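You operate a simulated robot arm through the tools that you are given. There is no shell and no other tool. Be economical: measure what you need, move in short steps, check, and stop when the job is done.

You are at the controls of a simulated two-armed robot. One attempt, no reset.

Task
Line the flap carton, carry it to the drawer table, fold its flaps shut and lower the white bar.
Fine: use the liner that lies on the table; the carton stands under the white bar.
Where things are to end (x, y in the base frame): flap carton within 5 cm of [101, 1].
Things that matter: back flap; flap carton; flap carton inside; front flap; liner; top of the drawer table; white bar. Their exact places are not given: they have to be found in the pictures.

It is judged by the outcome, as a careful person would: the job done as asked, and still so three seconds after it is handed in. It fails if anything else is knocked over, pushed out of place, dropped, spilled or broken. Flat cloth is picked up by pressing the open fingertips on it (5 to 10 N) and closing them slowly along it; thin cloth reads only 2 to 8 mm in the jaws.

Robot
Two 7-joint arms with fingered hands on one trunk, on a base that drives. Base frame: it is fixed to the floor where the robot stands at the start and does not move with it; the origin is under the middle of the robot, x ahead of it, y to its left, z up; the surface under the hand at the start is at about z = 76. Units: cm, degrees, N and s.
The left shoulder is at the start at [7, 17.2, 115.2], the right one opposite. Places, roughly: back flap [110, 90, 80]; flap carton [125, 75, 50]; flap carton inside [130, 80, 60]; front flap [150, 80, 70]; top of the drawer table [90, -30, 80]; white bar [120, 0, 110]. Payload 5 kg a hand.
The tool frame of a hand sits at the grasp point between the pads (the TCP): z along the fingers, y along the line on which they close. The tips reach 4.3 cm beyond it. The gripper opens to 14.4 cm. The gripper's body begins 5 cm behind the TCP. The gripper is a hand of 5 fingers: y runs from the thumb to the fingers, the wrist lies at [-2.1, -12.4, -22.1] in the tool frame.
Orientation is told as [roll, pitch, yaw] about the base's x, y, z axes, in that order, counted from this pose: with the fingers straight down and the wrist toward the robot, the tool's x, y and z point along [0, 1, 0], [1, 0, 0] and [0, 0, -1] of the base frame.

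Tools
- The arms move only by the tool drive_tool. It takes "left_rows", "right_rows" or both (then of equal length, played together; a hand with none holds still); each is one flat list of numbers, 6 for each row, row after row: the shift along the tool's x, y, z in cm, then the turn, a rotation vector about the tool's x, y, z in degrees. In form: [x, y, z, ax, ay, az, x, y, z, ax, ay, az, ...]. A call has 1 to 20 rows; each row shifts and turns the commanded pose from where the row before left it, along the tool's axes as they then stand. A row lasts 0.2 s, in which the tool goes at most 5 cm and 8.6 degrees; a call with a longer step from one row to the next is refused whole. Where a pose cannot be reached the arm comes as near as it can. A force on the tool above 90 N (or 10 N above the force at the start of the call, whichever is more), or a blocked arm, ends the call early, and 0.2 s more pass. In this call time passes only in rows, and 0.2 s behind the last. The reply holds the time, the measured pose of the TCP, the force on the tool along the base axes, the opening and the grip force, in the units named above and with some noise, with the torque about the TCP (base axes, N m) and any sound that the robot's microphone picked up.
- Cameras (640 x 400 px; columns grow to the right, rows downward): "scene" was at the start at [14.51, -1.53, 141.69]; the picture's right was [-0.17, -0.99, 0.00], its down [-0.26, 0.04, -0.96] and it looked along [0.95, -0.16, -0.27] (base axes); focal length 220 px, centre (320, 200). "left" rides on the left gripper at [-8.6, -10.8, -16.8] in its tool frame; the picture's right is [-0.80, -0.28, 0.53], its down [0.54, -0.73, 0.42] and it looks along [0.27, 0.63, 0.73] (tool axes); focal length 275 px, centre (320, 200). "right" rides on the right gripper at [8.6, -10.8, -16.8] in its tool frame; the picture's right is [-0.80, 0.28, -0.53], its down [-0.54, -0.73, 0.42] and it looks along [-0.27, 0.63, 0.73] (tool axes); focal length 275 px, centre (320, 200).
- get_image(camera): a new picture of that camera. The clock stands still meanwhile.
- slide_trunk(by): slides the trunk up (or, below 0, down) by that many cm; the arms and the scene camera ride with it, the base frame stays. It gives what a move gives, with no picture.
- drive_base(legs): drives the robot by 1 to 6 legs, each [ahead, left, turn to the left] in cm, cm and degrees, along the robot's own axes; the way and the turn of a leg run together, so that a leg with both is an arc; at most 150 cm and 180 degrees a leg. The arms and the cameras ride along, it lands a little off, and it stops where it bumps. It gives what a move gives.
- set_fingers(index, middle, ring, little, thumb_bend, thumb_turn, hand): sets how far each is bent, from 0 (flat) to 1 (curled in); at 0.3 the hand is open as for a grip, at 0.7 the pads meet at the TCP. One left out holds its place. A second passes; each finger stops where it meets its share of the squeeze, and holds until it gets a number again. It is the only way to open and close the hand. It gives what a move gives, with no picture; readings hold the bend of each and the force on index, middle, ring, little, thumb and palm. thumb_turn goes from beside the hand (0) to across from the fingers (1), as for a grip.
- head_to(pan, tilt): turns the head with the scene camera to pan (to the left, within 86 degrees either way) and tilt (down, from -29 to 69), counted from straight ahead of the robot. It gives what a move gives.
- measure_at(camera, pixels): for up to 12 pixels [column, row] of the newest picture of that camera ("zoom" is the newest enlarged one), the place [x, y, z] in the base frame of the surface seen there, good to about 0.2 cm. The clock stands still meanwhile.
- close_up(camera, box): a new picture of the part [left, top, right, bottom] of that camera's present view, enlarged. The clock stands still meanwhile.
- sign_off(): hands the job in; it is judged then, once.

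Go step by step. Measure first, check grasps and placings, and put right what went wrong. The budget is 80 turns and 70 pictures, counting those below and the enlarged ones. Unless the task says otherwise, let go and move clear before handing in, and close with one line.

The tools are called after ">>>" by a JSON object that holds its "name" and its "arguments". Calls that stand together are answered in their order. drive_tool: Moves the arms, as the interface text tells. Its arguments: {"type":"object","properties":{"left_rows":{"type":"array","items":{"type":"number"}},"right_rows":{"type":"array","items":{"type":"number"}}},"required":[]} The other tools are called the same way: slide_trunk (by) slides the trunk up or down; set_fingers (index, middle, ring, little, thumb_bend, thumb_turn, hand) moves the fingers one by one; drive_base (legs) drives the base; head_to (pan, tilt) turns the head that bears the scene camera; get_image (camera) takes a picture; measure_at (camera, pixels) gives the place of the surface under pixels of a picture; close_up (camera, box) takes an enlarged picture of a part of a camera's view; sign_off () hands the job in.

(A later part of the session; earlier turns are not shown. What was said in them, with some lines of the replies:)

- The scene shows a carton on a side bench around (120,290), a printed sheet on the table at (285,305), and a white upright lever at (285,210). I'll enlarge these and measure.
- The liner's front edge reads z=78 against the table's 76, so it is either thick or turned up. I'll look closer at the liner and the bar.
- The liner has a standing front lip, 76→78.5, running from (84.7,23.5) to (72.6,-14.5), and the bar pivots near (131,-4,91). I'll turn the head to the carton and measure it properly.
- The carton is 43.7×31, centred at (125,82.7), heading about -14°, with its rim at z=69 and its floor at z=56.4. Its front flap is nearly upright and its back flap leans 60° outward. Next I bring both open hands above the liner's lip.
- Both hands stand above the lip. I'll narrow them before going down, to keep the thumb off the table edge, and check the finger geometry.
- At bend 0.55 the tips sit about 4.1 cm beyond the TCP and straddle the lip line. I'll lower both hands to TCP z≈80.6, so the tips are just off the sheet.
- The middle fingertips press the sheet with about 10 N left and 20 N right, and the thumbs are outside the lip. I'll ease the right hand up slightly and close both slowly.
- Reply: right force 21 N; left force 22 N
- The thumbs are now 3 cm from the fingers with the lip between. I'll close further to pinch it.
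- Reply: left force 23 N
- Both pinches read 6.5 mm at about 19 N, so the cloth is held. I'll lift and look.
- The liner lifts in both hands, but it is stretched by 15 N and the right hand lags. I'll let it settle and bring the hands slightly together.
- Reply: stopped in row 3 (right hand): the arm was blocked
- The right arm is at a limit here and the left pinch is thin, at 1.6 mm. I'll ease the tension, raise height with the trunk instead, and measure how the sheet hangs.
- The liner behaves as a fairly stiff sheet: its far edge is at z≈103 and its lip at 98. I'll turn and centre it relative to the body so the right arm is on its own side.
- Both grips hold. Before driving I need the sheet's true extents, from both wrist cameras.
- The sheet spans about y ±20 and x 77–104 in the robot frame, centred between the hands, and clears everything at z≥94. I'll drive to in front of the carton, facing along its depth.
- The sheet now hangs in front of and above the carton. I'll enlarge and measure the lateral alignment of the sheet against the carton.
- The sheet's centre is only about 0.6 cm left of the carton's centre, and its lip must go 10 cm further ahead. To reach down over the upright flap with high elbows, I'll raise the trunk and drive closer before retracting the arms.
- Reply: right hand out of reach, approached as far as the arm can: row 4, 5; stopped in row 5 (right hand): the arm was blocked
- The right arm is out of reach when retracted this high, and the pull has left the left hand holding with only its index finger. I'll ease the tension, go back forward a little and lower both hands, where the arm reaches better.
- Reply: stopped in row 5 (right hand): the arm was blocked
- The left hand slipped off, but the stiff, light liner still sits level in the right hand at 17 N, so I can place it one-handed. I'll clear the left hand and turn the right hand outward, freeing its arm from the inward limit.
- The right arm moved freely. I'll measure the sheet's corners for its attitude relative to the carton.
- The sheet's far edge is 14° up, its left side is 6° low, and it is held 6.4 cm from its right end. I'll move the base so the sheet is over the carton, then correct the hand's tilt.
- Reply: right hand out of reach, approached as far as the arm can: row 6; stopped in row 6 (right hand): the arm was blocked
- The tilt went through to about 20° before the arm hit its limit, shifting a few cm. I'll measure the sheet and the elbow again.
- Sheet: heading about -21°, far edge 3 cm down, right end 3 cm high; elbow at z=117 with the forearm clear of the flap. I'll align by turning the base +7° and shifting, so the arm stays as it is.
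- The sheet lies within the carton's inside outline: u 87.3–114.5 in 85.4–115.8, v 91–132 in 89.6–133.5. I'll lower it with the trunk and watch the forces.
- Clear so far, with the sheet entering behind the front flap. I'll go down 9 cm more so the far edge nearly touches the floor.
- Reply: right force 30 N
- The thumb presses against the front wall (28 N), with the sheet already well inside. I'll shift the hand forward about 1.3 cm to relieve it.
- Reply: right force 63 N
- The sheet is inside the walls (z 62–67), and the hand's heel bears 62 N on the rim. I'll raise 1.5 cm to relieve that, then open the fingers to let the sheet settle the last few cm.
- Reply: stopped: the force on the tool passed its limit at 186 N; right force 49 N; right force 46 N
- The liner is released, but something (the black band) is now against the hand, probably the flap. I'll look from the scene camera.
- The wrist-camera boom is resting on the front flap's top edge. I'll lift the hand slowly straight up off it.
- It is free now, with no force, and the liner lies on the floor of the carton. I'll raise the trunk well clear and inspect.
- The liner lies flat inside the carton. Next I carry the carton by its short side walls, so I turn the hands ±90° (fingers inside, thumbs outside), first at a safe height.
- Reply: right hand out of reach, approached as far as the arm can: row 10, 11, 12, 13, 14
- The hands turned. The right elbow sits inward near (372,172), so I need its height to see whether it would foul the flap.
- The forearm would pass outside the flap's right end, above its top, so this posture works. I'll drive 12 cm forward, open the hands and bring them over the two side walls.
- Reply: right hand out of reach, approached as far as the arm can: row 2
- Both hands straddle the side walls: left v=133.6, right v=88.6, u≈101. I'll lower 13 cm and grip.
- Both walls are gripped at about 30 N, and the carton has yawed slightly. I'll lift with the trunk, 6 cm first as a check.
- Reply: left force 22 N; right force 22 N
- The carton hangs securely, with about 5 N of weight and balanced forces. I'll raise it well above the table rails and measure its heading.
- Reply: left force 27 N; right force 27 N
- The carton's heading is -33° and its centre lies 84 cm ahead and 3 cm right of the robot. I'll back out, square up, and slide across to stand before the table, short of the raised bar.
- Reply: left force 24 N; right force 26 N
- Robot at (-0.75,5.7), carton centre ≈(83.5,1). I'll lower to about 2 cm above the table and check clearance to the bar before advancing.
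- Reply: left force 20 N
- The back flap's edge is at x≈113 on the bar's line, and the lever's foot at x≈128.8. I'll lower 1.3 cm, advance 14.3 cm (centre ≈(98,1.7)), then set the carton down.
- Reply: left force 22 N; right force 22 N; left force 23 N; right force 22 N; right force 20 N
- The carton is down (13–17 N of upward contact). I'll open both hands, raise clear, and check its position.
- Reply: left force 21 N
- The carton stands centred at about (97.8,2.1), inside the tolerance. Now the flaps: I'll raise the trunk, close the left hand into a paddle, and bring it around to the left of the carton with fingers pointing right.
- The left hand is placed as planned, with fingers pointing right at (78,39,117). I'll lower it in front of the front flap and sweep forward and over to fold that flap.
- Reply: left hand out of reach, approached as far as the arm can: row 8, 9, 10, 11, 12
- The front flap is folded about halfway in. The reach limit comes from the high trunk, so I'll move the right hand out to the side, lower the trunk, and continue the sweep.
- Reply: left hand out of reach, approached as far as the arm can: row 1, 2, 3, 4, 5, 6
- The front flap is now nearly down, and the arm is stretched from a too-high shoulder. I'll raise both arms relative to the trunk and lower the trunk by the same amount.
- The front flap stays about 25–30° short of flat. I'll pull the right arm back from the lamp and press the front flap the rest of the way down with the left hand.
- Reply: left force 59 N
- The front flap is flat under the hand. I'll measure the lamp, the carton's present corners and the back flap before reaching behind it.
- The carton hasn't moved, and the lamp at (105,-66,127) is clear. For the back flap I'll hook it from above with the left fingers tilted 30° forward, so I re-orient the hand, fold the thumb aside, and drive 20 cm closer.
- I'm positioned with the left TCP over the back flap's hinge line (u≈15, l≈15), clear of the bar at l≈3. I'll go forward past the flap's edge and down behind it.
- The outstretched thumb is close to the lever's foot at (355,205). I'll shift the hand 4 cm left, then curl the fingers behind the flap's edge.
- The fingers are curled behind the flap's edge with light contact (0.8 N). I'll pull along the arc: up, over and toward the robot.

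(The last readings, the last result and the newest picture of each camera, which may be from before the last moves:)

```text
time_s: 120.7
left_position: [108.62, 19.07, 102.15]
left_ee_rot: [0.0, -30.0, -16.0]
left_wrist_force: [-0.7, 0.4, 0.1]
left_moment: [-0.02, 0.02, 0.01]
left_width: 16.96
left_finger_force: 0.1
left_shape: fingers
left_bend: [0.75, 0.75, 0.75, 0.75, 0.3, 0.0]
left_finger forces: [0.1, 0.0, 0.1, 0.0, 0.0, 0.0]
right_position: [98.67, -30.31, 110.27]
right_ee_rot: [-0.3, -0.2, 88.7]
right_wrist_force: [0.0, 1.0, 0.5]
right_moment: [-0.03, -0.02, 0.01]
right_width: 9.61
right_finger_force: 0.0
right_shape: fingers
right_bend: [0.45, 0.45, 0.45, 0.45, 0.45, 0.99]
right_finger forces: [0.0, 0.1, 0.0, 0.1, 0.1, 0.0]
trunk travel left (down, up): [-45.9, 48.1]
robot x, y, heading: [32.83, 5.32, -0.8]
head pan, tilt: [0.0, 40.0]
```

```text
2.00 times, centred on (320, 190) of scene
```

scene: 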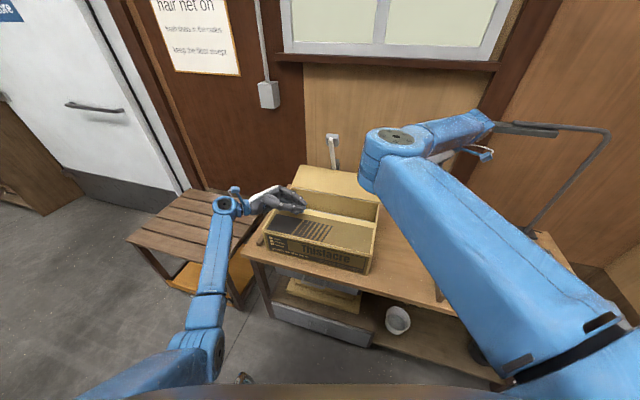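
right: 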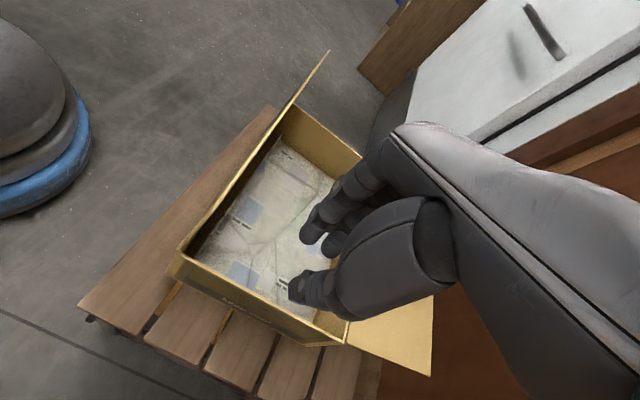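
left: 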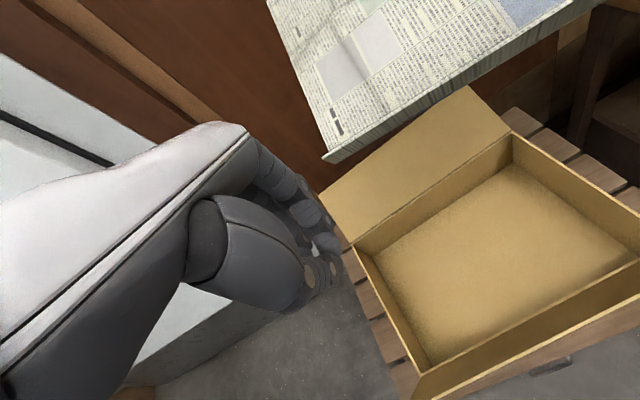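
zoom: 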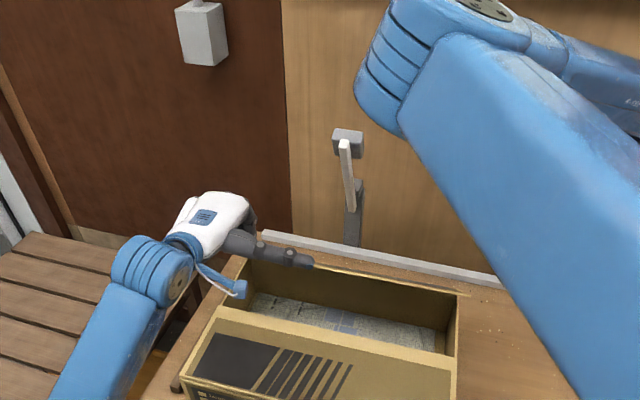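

The back flap is pulled past vertical and leans inward, seen almost edge-on at (380,280). I'll press it down with the fingertips from above.

>>> {"name": "drive_tool", "arguments": {"left_rows": [-0.5, -1.1, 1.51, 0, 0, 0, -0.5, -1.1, 1.51, 0, 0, 0, -0.5, -1.1, 1.51, 0, 0, 0, -0.5, -1.1, 1.51, 0, 0, 0, -0.5, -0.9, 1.3, 0, 0, 0]}}

>>> {"name": "close_up", "arguments": {"camera": "scene", "box": [200, 90, 440, 290]}}

```text
time_s: 121.9
left_position: [107.25, 17.25, 93.75]
left_ee_rot: [0.1, -30.5, -15.8]
left_wrist_force: [3.2, 8.6, 20.0]
left_moment: [-0.04, -0.26, 0.12]
left_width: 16.98
left_finger_force: 10.6
left_shape: fingers
left_bend: [0.75, 0.75, 0.75, 0.75, 0.3, 0.0]
left_finger forces: [20.3, 0.1, 0.1, 0.0, 0.0, 0.1]
right_position: [98.62, -30.26, 110.45]
right_ee_rot: [-0.4, -0.2, 88.8]
right_wrist_force: [-0.2, 0.2, 0.3]
right_moment: [-0.02, -0.06, 0.03]
right_width: 9.6
right_finger_force: 0.0
right_shape: fingers
right_bend: [0.45, 0.45, 0.45, 0.45, 0.45, 0.99]
right_finger forces: [0.0, 0.0, 0.0, 0.0, 0.0, 0.0]
trunk travel left (down, up): [-45.9, 48.1]
robot x, y, heading: [33.49, 5.42, -0.8]
head pan, tilt: [0.0, 40.0]
```

```text
2.00 times, centred on (320, 190) of scene
```

zoom: 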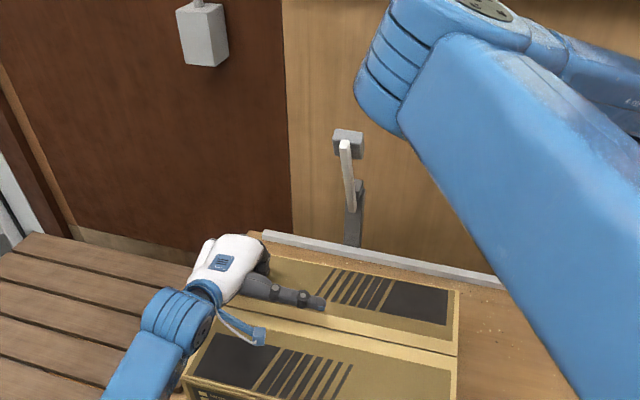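

Both flaps are shut, with the fingertip pressing at 20 N. Next comes the bar, so I'll check the right elbow, the knob's back and the flaps' seam before reaching over the bar tip.

>>> {"name": "measure_at", "arguments": {"camera": "zoom", "pixels": [[380, 90], [400, 30], [356, 140], [345, 132], [343, 145], [350, 205], [357, 190], [400, 315], [400, 335], [455, 345], [300, 320], [440, 290]]}}

>>> {"name": "drive_tool", "arguments": {"left_rows": [0, 2.125, -3.68, 0, 0, 0, 0, 2.125, -3.68, 0, 0, 0, 0, 2.125, -3.68, 0, 0, 0, 0, 2.125, -3.68, 0, 0, 0, 0, 2.125, -3.68, 0, 0, 0, 0, 2.125, -3.68, 0, 0, 0, 0, 2.125, -3.68, 0, 0, 0, 0, 2.125, -3.68, 0, 0, 0], "right_rows": [0, -2, 0, 0, 0, 0, 0, -2, 0, 0, 0, 0, 0, -2, 0, 0, 0, 0, 0, -2, 0, 0, 0, 0, 1, 0, 0, 0, 0, 0, 1, 0, 0, 0, 0, 0, 1, 0, 0, 0, 0, 0, 1, 0, 0, 0, 0, 0]}}

```text
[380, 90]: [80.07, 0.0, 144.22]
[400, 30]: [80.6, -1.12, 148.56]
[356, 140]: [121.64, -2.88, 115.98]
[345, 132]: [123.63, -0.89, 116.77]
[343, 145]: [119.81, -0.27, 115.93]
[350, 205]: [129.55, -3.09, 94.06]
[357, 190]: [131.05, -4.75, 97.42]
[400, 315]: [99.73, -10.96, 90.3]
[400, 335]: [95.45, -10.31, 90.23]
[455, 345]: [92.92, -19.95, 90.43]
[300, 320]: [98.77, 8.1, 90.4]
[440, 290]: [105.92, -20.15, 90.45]
```

```text
time_s: 123.7
left_position: [107.35, 16.85, 126.96]
left_ee_rot: [0.0, -29.9, -15.8]
left_wrist_force: [0.4, 0.2, 0.2]
left_moment: [-0.02, -0.01, 0.0]
left_width: 16.97
left_finger_force: 0.1
left_shape: fingers
left_bend: [0.75, 0.75, 0.75, 0.75, 0.3, 0.0]
left_finger forces: [0.1, 0.0, 0.0, 0.1, 0.1, 0.0]
right_position: [94.42, -38.34, 110.35]
right_ee_rot: [-0.5, -0.2, 88.8]
right_wrist_force: [-0.1, 0.3, 0.6]
right_moment: [-0.02, 0.0, -0.03]
right_width: 9.62
right_finger_force: 0.0
right_shape: fingers
right_bend: [0.45, 0.45, 0.45, 0.45, 0.45, 0.99]
right_finger forces: [0.0, 0.0, 0.0, 0.1, 0.1, 0.0]
trunk travel left (down, up): [-45.9, 48.1]
robot x, y, heading: [33.49, 5.53, -0.5]
head pan, tilt: [0.0, 40.0]
```

Both flaps lie flat at z≈90.4. I'll move the left hand over and just behind the bar's knob (top at z≈117).

>>> {"name": "drive_tool", "arguments": {"left_rows": [-1.86, 2.75, 1.585, 0, 0, 0, -1.86, 2.75, 1.585, 0, 0, 0, -1.86, 2.75, 1.585, 0, 0, 0, -1.86, 2.75, 1.585, 0, 0, 0, -1.86, 2.75, 1.585, 0, 0, 0, -1.86, 2.75, 1.585, 0, 0, 0, -1.86, 2.75, 1.585, 0, 0, 0]}}

>>> {"name": "drive_tool", "arguments": {"left_rows": [0, -1, 1.73, 0, 0, 0, 0, -1, 1.73, 0, 0, 0, 0, -1, 1.73, 0, 0, 0, 0, -0.75, 1.3, 0, 0, 0]}}

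>>> {"name": "close_up", "arguments": {"camera": "scene", "box": [240, 90, 440, 250]}}

```text
time_s: 125.3
left_position: [125.22, -1.65, 127.16]
left_ee_rot: [0.2, -29.8, -15.9]
left_wrist_force: [0.1, -0.7, 0.0]
left_moment: [0.03, -0.02, 0.05]
left_width: 16.99
left_finger_force: 0.0
left_shape: fingers
left_bend: [0.75, 0.75, 0.75, 0.75, 0.3, 0.0]
left_finger forces: [0.1, 0.0, 0.1, 0.0, 0.0, 0.1]
right_position: [94.67, -38.4, 110.26]
right_ee_rot: [-0.3, -0.3, 88.8]
right_wrist_force: [0.3, -0.6, 0.2]
right_moment: [0.05, 0.0, 0.01]
right_width: 9.6
right_finger_force: 0.2
right_shape: fingers
right_bend: [0.45, 0.45, 0.45, 0.45, 0.45, 0.99]
right_finger forces: [0.0, 0.1, 0.0, 0.0, 0.0, 0.0]
trunk travel left (down, up): [-45.9, 48.1]
robot x, y, heading: [33.42, 5.53, -0.6]
head pan, tilt: [0.0, 40.0]
```

```text
time_s: 126.3
left_position: [125.19, -1.65, 119.54]
left_ee_rot: [0.1, -29.9, -15.9]
left_wrist_force: [0.1, -0.5, 0.3]
left_moment: [-0.02, 0.03, -0.02]
left_width: 16.97
left_finger_force: 0.0
left_shape: fingers
left_bend: [0.75, 0.75, 0.75, 0.75, 0.3, 0.0]
left_finger forces: [0.1, 0.0, 0.0, 0.1, 0.1, 0.0]
right_position: [94.63, -38.26, 110.16]
right_ee_rot: [-0.4, -0.2, 88.7]
right_wrist_force: [0.5, 0.5, -1.1]
right_moment: [0.02, 0.0, 0.01]
right_width: 9.6
right_finger_force: 0.1
right_shape: fingers
right_bend: [0.45, 0.45, 0.45, 0.45, 0.45, 0.99]
right_finger forces: [0.0, 0.0, 0.0, 0.0, 0.1, 0.0]
trunk travel left (down, up): [-45.9, 48.1]
robot x, y, heading: [32.95, 5.47, -0.9]
head pan, tilt: [0.0, 40.0]
```

```text
2.50 times, centred on (340, 170) of scene
```

zoom: 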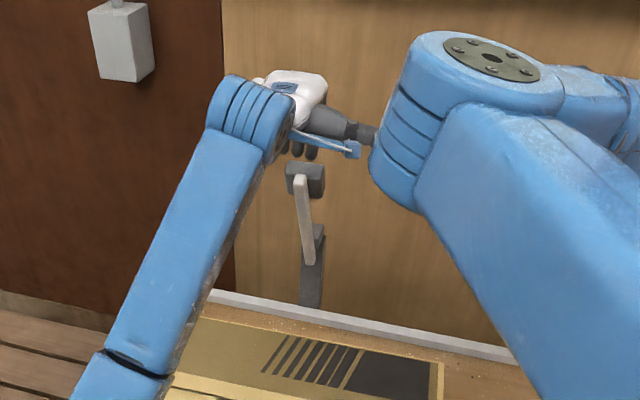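

The fingertips are just behind the knob, a bit above its top. I'll drop 2.5 cm to hook it and pull the bar along its arc, toward the robot and down.

>>> {"name": "drive_tool", "arguments": {"left_rows": [0, -1.25, 2.165, 0, 0, 0, 0, -2.32, -0.587, 0, 0, 0, 0, -2.32, -0.587, 0, 0, 0, 0, -2.257, -0.09, 0, 0, 0, 0, -2.257, -0.09, 0, 0, 0, 0, -2.266, 0.424, 0, 0, 0, 0, -2.266, 0.424, 0, 0, 0]}}

>>> {"name": "drive_tool", "arguments": {"left_rows": [0, -2.087, 0.816, 0, 0, 0, 0, -2.087, 0.816, 0, 0, 0, 0, -1.891, 1.275, 0, 0, 0, 0, -1.891, 1.275, 0, 0, 0, 0, -1.096, 1.1, 0, 0, 0, 0, -1.096, 1.1, 0, 0, 0]}}

>>> {"name": "close_up", "arguments": {"camera": "scene", "box": [220, 90, 440, 270]}}

```text
time_s: 127.9
left_position: [113.15, 1.46, 110.86]
left_ee_rot: [0.1, -29.9, -15.9]
left_wrist_force: [-0.2, 0.6, 0.2]
left_moment: [-0.01, 0.0, 0.02]
left_width: 17.0
left_finger_force: 0.1
left_shape: fingers
left_bend: [0.75, 0.75, 0.75, 0.75, 0.3, 0.0]
left_finger forces: [0.0, 0.0, 0.1, 0.0, 0.1, 0.0]
right_position: [94.62, -38.21, 110.41]
right_ee_rot: [-0.4, -0.2, 88.7]
right_wrist_force: [-0.4, 0.4, 0.1]
right_moment: [0.01, -0.01, -0.05]
right_width: 9.63
right_finger_force: 0.1
right_shape: fingers
right_bend: [0.45, 0.45, 0.45, 0.45, 0.45, 0.99]
right_finger forces: [0.0, 0.1, 0.0, 0.0, 0.1, 0.1]
trunk travel left (down, up): [-45.9, 48.1]
robot x, y, heading: [33.45, 5.3, -1.0]
head pan, tilt: [0.0, 40.0]
```

```text
time_s: 129.3
left_position: [107.96, 3.21, 100.1]
left_ee_rot: [0.1, -29.9, -15.8]
left_wrist_force: [-0.3, -0.2, 0.2]
left_moment: [0.0, -0.02, -0.02]
left_width: 16.96
left_finger_force: 0.0
left_shape: fingers
left_bend: [0.75, 0.75, 0.75, 0.75, 0.3, 0.0]
left_finger forces: [0.0, 0.1, 0.1, 0.1, 0.1, 0.0]
right_position: [94.59, -38.24, 110.15]
right_ee_rot: [-0.3, -0.2, 88.7]
right_wrist_force: [-0.3, 0.3, -0.3]
right_moment: [-0.02, -0.01, -0.01]
right_width: 9.62
right_finger_force: 0.1
right_shape: fingers
right_bend: [0.45, 0.45, 0.45, 0.45, 0.45, 0.99]
right_finger forces: [0.0, 0.1, 0.0, 0.1, 0.0, 0.0]
trunk travel left (down, up): [-45.9, 48.1]
robot x, y, heading: [33.08, 4.85, -0.9]
head pan, tilt: [0.0, 40.0]
```

```text
2.22 times, centred on (330, 180) of scene
```

zoom: 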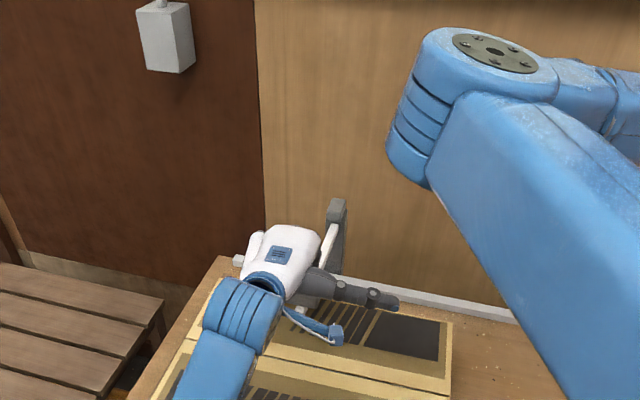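

The bar came down with the hand and now runs from (335,230) to about (300,308). I'll measure it to see how far remains.

>>> {"name": "measure_at", "arguments": {"camera": "zoom", "pixels": [[300, 308], [303, 302], [330, 245], [334, 230], [337, 205], [326, 256], [318, 318], [292, 315]]}}

>>> {"name": "drive_tool", "arguments": {"left_rows": [0, -0.5, 0.87, 0, 0, 0, 0, -0.5, 0.87, 0, 0, 0, 0, -0.5, 0.87, 0, 0, 0]}}

```text
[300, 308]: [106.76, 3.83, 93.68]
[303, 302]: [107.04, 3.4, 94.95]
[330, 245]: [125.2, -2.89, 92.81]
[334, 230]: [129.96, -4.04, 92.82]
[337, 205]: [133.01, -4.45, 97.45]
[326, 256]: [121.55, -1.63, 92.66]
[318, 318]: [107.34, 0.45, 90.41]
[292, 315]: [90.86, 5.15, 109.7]
```

```text
time_s: 130.1
left_position: [107.83, 3.16, 98.8]
left_ee_rot: [0.0, -31.2, -15.8]
left_wrist_force: [2.7, 4.6, 62.4]
left_moment: [-0.62, -0.6, 0.05]
left_width: 16.92
left_finger_force: 31.6
left_shape: fingers
left_bend: [0.77, 0.75, 0.75, 0.75, 0.3, 0.0]
left_finger forces: [54.3, 8.1, 0.0, 0.0, 0.0, 0.0]
right_position: [94.08, -38.12, 110.56]
right_ee_rot: [-0.6, -0.2, 88.8]
right_wrist_force: [-0.1, 0.2, 0.5]
right_moment: [-0.03, 0.02, 0.04]
right_width: 9.6
right_finger_force: 0.0
right_shape: fingers
right_bend: [0.45, 0.45, 0.45, 0.45, 0.45, 0.99]
right_finger forces: [0.1, 0.1, 0.0, 0.0, 0.0, 0.0]
trunk travel left (down, up): [-45.9, 48.1]
robot x, y, heading: [33.41, 5.13, -0.9]
head pan, tilt: [0.0, 40.0]
```

The bar now lies level at z≈93 on the closed flaps, pressed at 62 N against a firm stop. I'll lift the hand straight off, back away, and take a last look.

>>> {"name": "drive_tool", "arguments": {"left_rows": [0, 0.5, -0.87, 0, 0, 0, 0, 1, -1.73, 0, 0, 0, 0, 1.5, -2.6, 0, 0, 0, 0, 2, -3.46, 0, 0, 0, 0, 2, -3.46, 0, 0, 0, 0, 2, -3.46, 0, 0, 0, 0, 2, -3.46, 0, 0, 0]}}

>>> {"name": "drive_base", "arguments": {"legs": [[-28, 0, 0]]}}

>>> {"name": "close_up", "arguments": {"camera": "scene", "box": [180, 80, 440, 290]}}

```text
time_s: 131.7
left_position: [108.08, 3.06, 119.11]
left_ee_rot: [0.1, -29.7, -15.8]
left_wrist_force: [0.6, -0.6, -0.5]
left_moment: [0.0, 0.01, -0.02]
left_width: 16.98
left_finger_force: 0.0
left_shape: fingers
left_bend: [0.75, 0.75, 0.75, 0.75, 0.3, 0.0]
left_finger forces: [0.0, 0.0, 0.0, 0.1, 0.0, 0.1]
right_position: [94.66, -38.29, 110.29]
right_ee_rot: [-0.3, -0.2, 88.7]
right_wrist_force: [-0.3, 0.4, 0.3]
right_moment: [0.02, 0.02, 0.01]
right_width: 9.57
right_finger_force: 0.0
right_shape: fingers
right_bend: [0.45, 0.45, 0.45, 0.45, 0.45, 0.99]
right_finger forces: [0.1, 0.0, 0.1, 0.0, 0.0, 0.0]
trunk travel left (down, up): [-45.9, 48.1]
robot x, y, heading: [33.35, 5.3, -0.8]
head pan, tilt: [0.0, 40.0]
```

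```text
time_s: 133.7
left_position: [79.71, 3.92, 119.15]
left_ee_rot: [0.1, -29.7, -15.6]
left_wrist_force: [1.0, 0.1, -0.3]
left_moment: [-0.01, 0.05, 0.03]
left_width: 17.0
left_finger_force: 0.1
left_shape: fingers
left_bend: [0.75, 0.75, 0.75, 0.75, 0.3, 0.0]
left_finger forces: [0.1, 0.0, 0.1, 0.0, 0.1, 0.0]
right_position: [66.38, -37.64, 110.24]
right_ee_rot: [-0.3, -0.3, 89.1]
right_wrist_force: [-0.1, 0.2, 0.3]
right_moment: [0.02, 0.02, 0.03]
right_width: 9.65
right_finger_force: 0.0
right_shape: fingers
right_bend: [0.45, 0.45, 0.45, 0.45, 0.45, 0.99]
right_finger forces: [0.1, 0.0, 0.0, 0.1, 0.0, 0.1]
trunk travel left (down, up): [-45.9, 48.1]
robot x, y, heading: [4.67, 5.86, -0.6]
head pan, tilt: [0.0, 40.0]
```

```text
1.90 times, centred on (310, 185) of scene
```

zoom: 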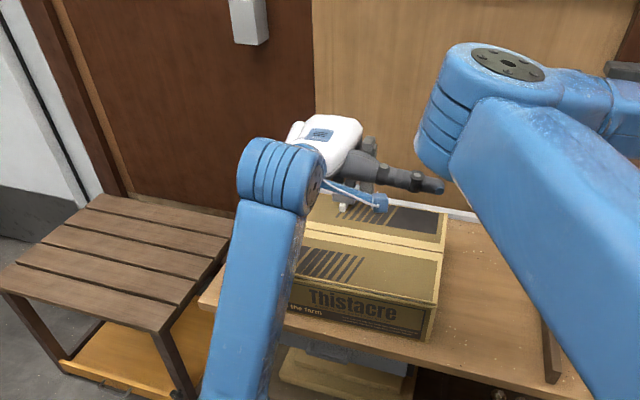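

>>> {"name": "measure_at", "arguments": {"camera": "zoom", "pixels": [[342, 207], [345, 214], [420, 260], [420, 220], [436, 305], [430, 338], [447, 212], [360, 245], [320, 205]]}}

```text
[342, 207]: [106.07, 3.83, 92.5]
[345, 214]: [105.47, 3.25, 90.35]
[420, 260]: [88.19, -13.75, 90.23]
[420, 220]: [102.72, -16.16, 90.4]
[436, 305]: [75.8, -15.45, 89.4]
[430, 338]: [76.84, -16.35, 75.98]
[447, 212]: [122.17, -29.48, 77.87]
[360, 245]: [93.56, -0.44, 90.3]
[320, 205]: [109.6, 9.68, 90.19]
```

>>> {"name": "measure_at", "arguments": {"camera": "zoom", "pixels": [[444, 216], [442, 222], [434, 300], [400, 243], [400, 249], [440, 250], [430, 205]]}}

```text
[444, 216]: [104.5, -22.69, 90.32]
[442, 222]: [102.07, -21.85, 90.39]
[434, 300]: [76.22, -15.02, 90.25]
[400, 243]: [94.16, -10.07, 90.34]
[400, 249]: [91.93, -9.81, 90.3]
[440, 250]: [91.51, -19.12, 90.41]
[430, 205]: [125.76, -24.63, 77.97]
```

The visible right edge suggests the centre is near (97,2), so I want a firmer figure. I'll move the left arm aside and use another picture to measure all corners.

>>> {"name": "drive_tool", "arguments": {"left_rows": [4, 0, -1, 0, 0, 0, 4, 0, -1, 0, 0, 0, 4, 0, -1, 0, 0, 0, 4, 0, -1, 0, 0, 0, 4, 0, -1, 0, 0, 0, 4, 0, -1, 0, 0, 0, 4, 0, -1, 0, 0, 0, 4, 0, -1, 0, 0, 0]}}

>>> {"name": "close_up", "arguments": {"camera": "scene", "box": [240, 130, 440, 290]}}

```text
time_s: 135.5
left_position: [84.02, 35.8, 126.23]
left_ee_rot: [0.0, -29.9, -15.6]
left_wrist_force: [-0.1, -0.2, 0.2]
left_moment: [-0.04, 0.01, -0.01]
left_width: 17.0
left_finger_force: 0.0
left_shape: fingers
left_bend: [0.75, 0.75, 0.75, 0.75, 0.3, 0.0]
left_finger forces: [0.1, 0.0, 0.0, 0.1, 0.0, 0.0]
right_position: [66.14, -37.52, 110.48]
right_ee_rot: [-0.4, -0.1, 89.1]
right_wrist_force: [-0.4, 0.2, 0.5]
right_moment: [0.01, -0.05, -0.01]
right_width: 9.58
right_finger_force: 0.1
right_shape: fingers
right_bend: [0.45, 0.45, 0.45, 0.45, 0.45, 0.99]
right_finger forces: [0.0, 0.0, 0.0, 0.0, 0.0, 0.0]
trunk travel left (down, up): [-45.9, 48.1]
robot x, y, heading: [4.5, 5.32, -0.4]
head pan, tilt: [0.0, 40.0]
```

```text
2.50 times, centred on (340, 210) of scene
```

zoom: 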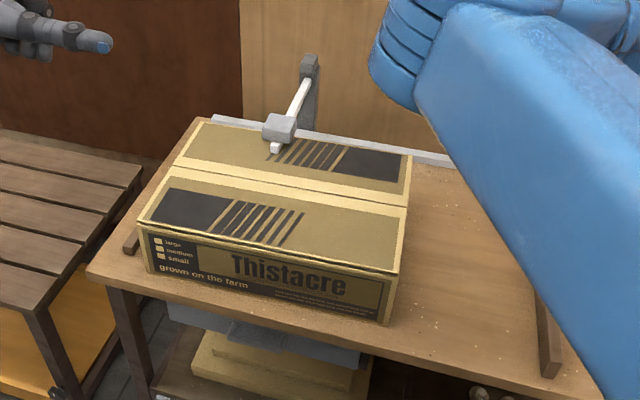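

>>> {"name": "measure_at", "arguments": {"camera": "zoom", "pixels": [[202, 124], [411, 158], [140, 220], [398, 271], [151, 272], [388, 322], [172, 166], [406, 206], [275, 150], [300, 95], [280, 125]]}}

```text
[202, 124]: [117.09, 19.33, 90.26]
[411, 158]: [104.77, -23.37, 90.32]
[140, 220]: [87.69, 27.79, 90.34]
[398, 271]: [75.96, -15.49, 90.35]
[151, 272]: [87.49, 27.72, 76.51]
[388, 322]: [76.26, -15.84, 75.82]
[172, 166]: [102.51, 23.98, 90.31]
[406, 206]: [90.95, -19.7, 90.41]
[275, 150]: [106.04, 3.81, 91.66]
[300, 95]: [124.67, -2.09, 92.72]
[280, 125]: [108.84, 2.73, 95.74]
```

All four top corners average to (96.4,2.1), which is 4.7 cm from the target and too marginal. I'll nudge the carton about 3 cm forward, pushing the middle of its front wall with the closed left hand.

>>> {"name": "drive_tool", "arguments": {"left_rows": [0, -1.5, 0, 7.5, 0, 0, 0, -1, 0, 7.5, 0, 0, 0, -1, 0, 7.5, 0, 0, 0, -1, 0, 7.5, 0, 0, -4.13, 0, 0, 0, 0, 0, -4.13, 0, 0, 0, 0, 0, -4.13, 0, 0, 0, 0, 0, -4.13, 0, 0, 0, 0, 0, -4.13, 0, 0, 0, 0, 0, -4.13, 0, 0, 0, 0, 0, -4.13, 0, 0, 0, 0, 0]}}

```text
time_s: 137.9
left_position: [72.59, 8.87, 124.76]
left_ee_rot: [0.2, 0.2, -15.5]
left_wrist_force: [-0.5, -1.4, 0.5]
left_moment: [0.06, -0.02, 0.0]
left_width: 16.98
left_finger_force: 0.1
left_shape: fingers
left_bend: [0.75, 0.75, 0.75, 0.75, 0.3, 0.0]
left_finger forces: [0.1, 0.1, 0.1, 0.1, 0.1, 0.0]
right_position: [66.19, -37.73, 110.08]
right_ee_rot: [-0.3, -0.3, 89.0]
right_wrist_force: [-0.2, -0.3, 0.1]
right_moment: [0.05, 0.02, -0.04]
right_width: 9.62
right_finger_force: 0.0
right_shape: fingers
right_bend: [0.45, 0.45, 0.45, 0.45, 0.45, 0.99]
right_finger forces: [0.0, 0.1, 0.1, 0.0, 0.1, 0.1]
trunk travel left (down, up): [-45.9, 48.1]
robot x, y, heading: [4.67, 5.3, -0.5]
head pan, tilt: [0.0, 40.0]
```

The hand is centred 9 cm in front of the front wall. I'll lower it to z≈82.5 and then push gently.

>>> {"name": "drive_tool", "arguments": {"left_rows": [0, 0, 4.2, 0, 0, 0, 0, 0, 4.2, 0, 0, 0, 0, 0, 4.2, 0, 0, 0, 0, 0, 4.2, 0, 0, 0, 0, 0, 4.2, 0, 0, 0, 0, 0, 4.2, 0, 0, 0, 0, 0, 4.2, 0, 0, 0, 0, 0, 4.2, 0, 0, 0, 0, 0, 4.2, 0, 0, 0, 0, 0, 4.2, 0, 0, 0]}}

>>> {"name": "drive_tool", "arguments": {"left_rows": [0, 1, 0, 0, 0, 0, 0, 1, 0, 0, 0, 0]}}

>>> {"name": "drive_tool", "arguments": {"left_rows": [0, 0.7, 0, 0, 0, 0, 0, 0.7, 0, 0, 0, 0]}}

```text
time_s: 140.1
left_position: [72.6, 8.77, 82.64]
left_ee_rot: [0.0, 0.1, -15.5]
left_wrist_force: [0.5, 0.0, 1.1]
left_moment: [0.0, 0.04, 0.04]
left_width: 16.99
left_finger_force: 0.0
left_shape: fingers
left_bend: [0.75, 0.75, 0.75, 0.75, 0.3, 0.0]
left_finger forces: [0.0, 0.0, 0.0, 0.0, 0.0, 0.1]
right_position: [66.25, -37.55, 110.27]
right_ee_rot: [-0.2, -0.2, 89.1]
right_wrist_force: [-0.2, -0.7, -0.1]
right_moment: [-0.03, 0.0, 0.01]
right_width: 9.62
right_finger_force: 0.0
right_shape: fingers
right_bend: [0.45, 0.45, 0.45, 0.45, 0.45, 0.99]
right_finger forces: [0.0, 0.1, 0.0, 0.0, 0.1, 0.0]
trunk travel left (down, up): [-45.9, 48.1]
robot x, y, heading: [4.96, 5.77, -0.7]
head pan, tilt: [0.0, 40.0]
```

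```text
time_s: 140.7
left_position: [74.49, 8.39, 82.62]
left_ee_rot: [0.1, 0.0, -15.5]
left_wrist_force: [0.2, -0.2, -0.1]
left_moment: [-0.01, 0.01, 0.0]
left_width: 16.99
left_finger_force: 0.0
left_shape: fingers
left_bend: [0.75, 0.75, 0.75, 0.75, 0.3, 0.0]
left_finger forces: [0.0, 0.0, 0.0, 0.1, 0.0, 0.0]
right_position: [66.36, -37.57, 110.3]
right_ee_rot: [-0.3, -0.2, 89.1]
right_wrist_force: [0.3, 0.1, -0.3]
right_moment: [-0.04, -0.02, 0.0]
right_width: 9.61
right_finger_force: 0.0
right_shape: fingers
right_bend: [0.45, 0.45, 0.45, 0.45, 0.45, 0.99]
right_finger forces: [0.1, 0.0, 0.1, 0.0, 0.0, 0.0]
trunk travel left (down, up): [-45.9, 48.1]
robot x, y, heading: [4.89, 5.42, -0.4]
head pan, tilt: [0.0, 40.0]
```

```text
time_s: 141.3
left_position: [75.78, 8.07, 82.56]
left_ee_rot: [0.1, 0.2, -15.5]
left_wrist_force: [-1.4, 0.3, -0.3]
left_moment: [-0.04, 0.0, -0.02]
left_width: 16.97
left_finger_force: 0.4
left_shape: fingers
left_bend: [0.75, 0.75, 0.75, 0.75, 0.3, 0.0]
left_finger forces: [0.0, 1.0, 0.0, 0.0, 0.1, 0.0]
right_position: [66.29, -37.59, 110.16]
right_ee_rot: [-0.3, -0.2, 89.1]
right_wrist_force: [0.7, -0.7, -0.5]
right_moment: [-0.01, 0.01, 0.01]
right_width: 9.6
right_finger_force: 0.1
right_shape: fingers
right_bend: [0.45, 0.45, 0.45, 0.45, 0.45, 0.99]
right_finger forces: [0.0, 0.1, 0.0, 0.0, 0.1, 0.0]
trunk travel left (down, up): [-45.9, 48.1]
robot x, y, heading: [4.65, 5.39, -0.5]
head pan, tilt: [0.0, 40.0]
```

Contact begins at TCP x≈75.8 (1 N on the middle finger). I'll push 3.2 cm slowly.

>>> {"name": "drive_tool", "arguments": {"left_rows": [0, 0.4, 0, 0, 0, 0, 0, 0.4, 0, 0, 0, 0, 0, 0.4, 0, 0, 0, 0, 0, 0.4, 0, 0, 0, 0, 0, 0.4, 0, 0, 0, 0, 0, 0.4, 0, 0, 0, 0, 0, 0.4, 0, 0, 0, 0, 0, 0.4, 0, 0, 0, 0]}}

>>> {"name": "drive_tool", "arguments": {"left_rows": [0, -1.5, 0, 0, 0, 0, 0, -3, 0, 0, 0, 0, 0, -3, 0, 0, 0, 0, 0, 0, -4, 0, 0, 0, 0, 0, -4, 0, 0, 0, 0, 0, -4, 0, 0, 0, 0, 0, -4, 0, 0, 0, 0, 0, -4, 0, 0, 0, 0, 0, -4, 0, 0, 0, 0, 0, -4, 0, 0, 0, 0, 0, -4, 0, 0, 0, 0, 0, -4, 0, 0, 0, 3, 0, -2, 0, 0, 0, 4, 0, -2, 0, 0, 0, 4, 0, 0, 0, 0, 0, 4, 0, 0, 0, 0, 0, 4, 0, 0, 0, 0, 0, 4, 0, 0, 0, 0, 0, 4, 0, 0, 0, 0, 0]}}

>>> {"name": "close_up", "arguments": {"camera": "scene", "box": [240, 130, 440, 290]}}

```text
time_s: 143.1
left_position: [78.95, 7.28, 82.68]
left_ee_rot: [0.1, 0.1, -15.4]
left_wrist_force: [-2.2, 0.9, 1.1]
left_moment: [0.0, -0.01, 0.06]
left_width: 16.99
left_finger_force: 1.0
left_shape: fingers
left_bend: [0.75, 0.75, 0.75, 0.75, 0.3, 0.0]
left_finger forces: [0.1, 2.2, 0.0, 0.0, 0.0, 0.0]
right_position: [66.36, -37.55, 110.4]
right_ee_rot: [-0.2, -0.3, 89.2]
right_wrist_force: [0.1, 0.4, 0.4]
right_moment: [-0.02, -0.01, -0.04]
right_width: 9.59
right_finger_force: 0.1
right_shape: fingers
right_bend: [0.45, 0.45, 0.45, 0.45, 0.45, 0.99]
right_finger forces: [0.0, 0.0, 0.0, 0.1, 0.0, 0.0]
trunk travel left (down, up): [-45.9, 48.1]
robot x, y, heading: [4.67, 5.44, -0.3]
head pan, tilt: [0.0, 40.0]
```

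```text
time_s: 147.1
left_position: [78.68, 35.39, 122.84]
left_ee_rot: [0.0, 0.1, -15.6]
left_wrist_force: [0.4, 0.8, 0.1]
left_moment: [-0.04, -0.01, -0.04]
left_width: 16.97
left_finger_force: 0.0
left_shape: fingers
left_bend: [0.75, 0.75, 0.75, 0.75, 0.3, 0.0]
left_finger forces: [0.0, 0.0, 0.0, 0.0, 0.0, 0.0]
right_position: [66.16, -37.34, 110.4]
right_ee_rot: [-0.3, -0.1, 89.1]
right_wrist_force: [-0.4, 0.4, 0.3]
right_moment: [-0.01, -0.02, 0.01]
right_width: 9.62
right_finger_force: 0.0
right_shape: fingers
right_bend: [0.45, 0.45, 0.45, 0.45, 0.45, 0.99]
right_finger forces: [0.1, 0.0, 0.0, 0.1, 0.0, 0.1]
trunk travel left (down, up): [-45.9, 48.1]
robot x, y, heading: [4.54, 5.78, -0.8]
head pan, tilt: [0.0, 40.0]
```

```text
refused: no pictures are left
```

The push ran its full 3.2 cm at a steady 2 N, so the carton should have slid under the resting bar to about (99.4,1.2). No pictures are left to confirm that, but both hands are clear, so I'm handing in.

>>> {"name": "sign_off", "arguments": {}}

```text
The job is handed in.
```

I lined the carton, set it on the drawer table, folded both flaps flat, and lowered the white bar onto them. The carton's centre should be near (99.4, 1.2), about 1.6 cm from the target. I couldn't check that because the pictures ran out before my last 3 cm nudge.
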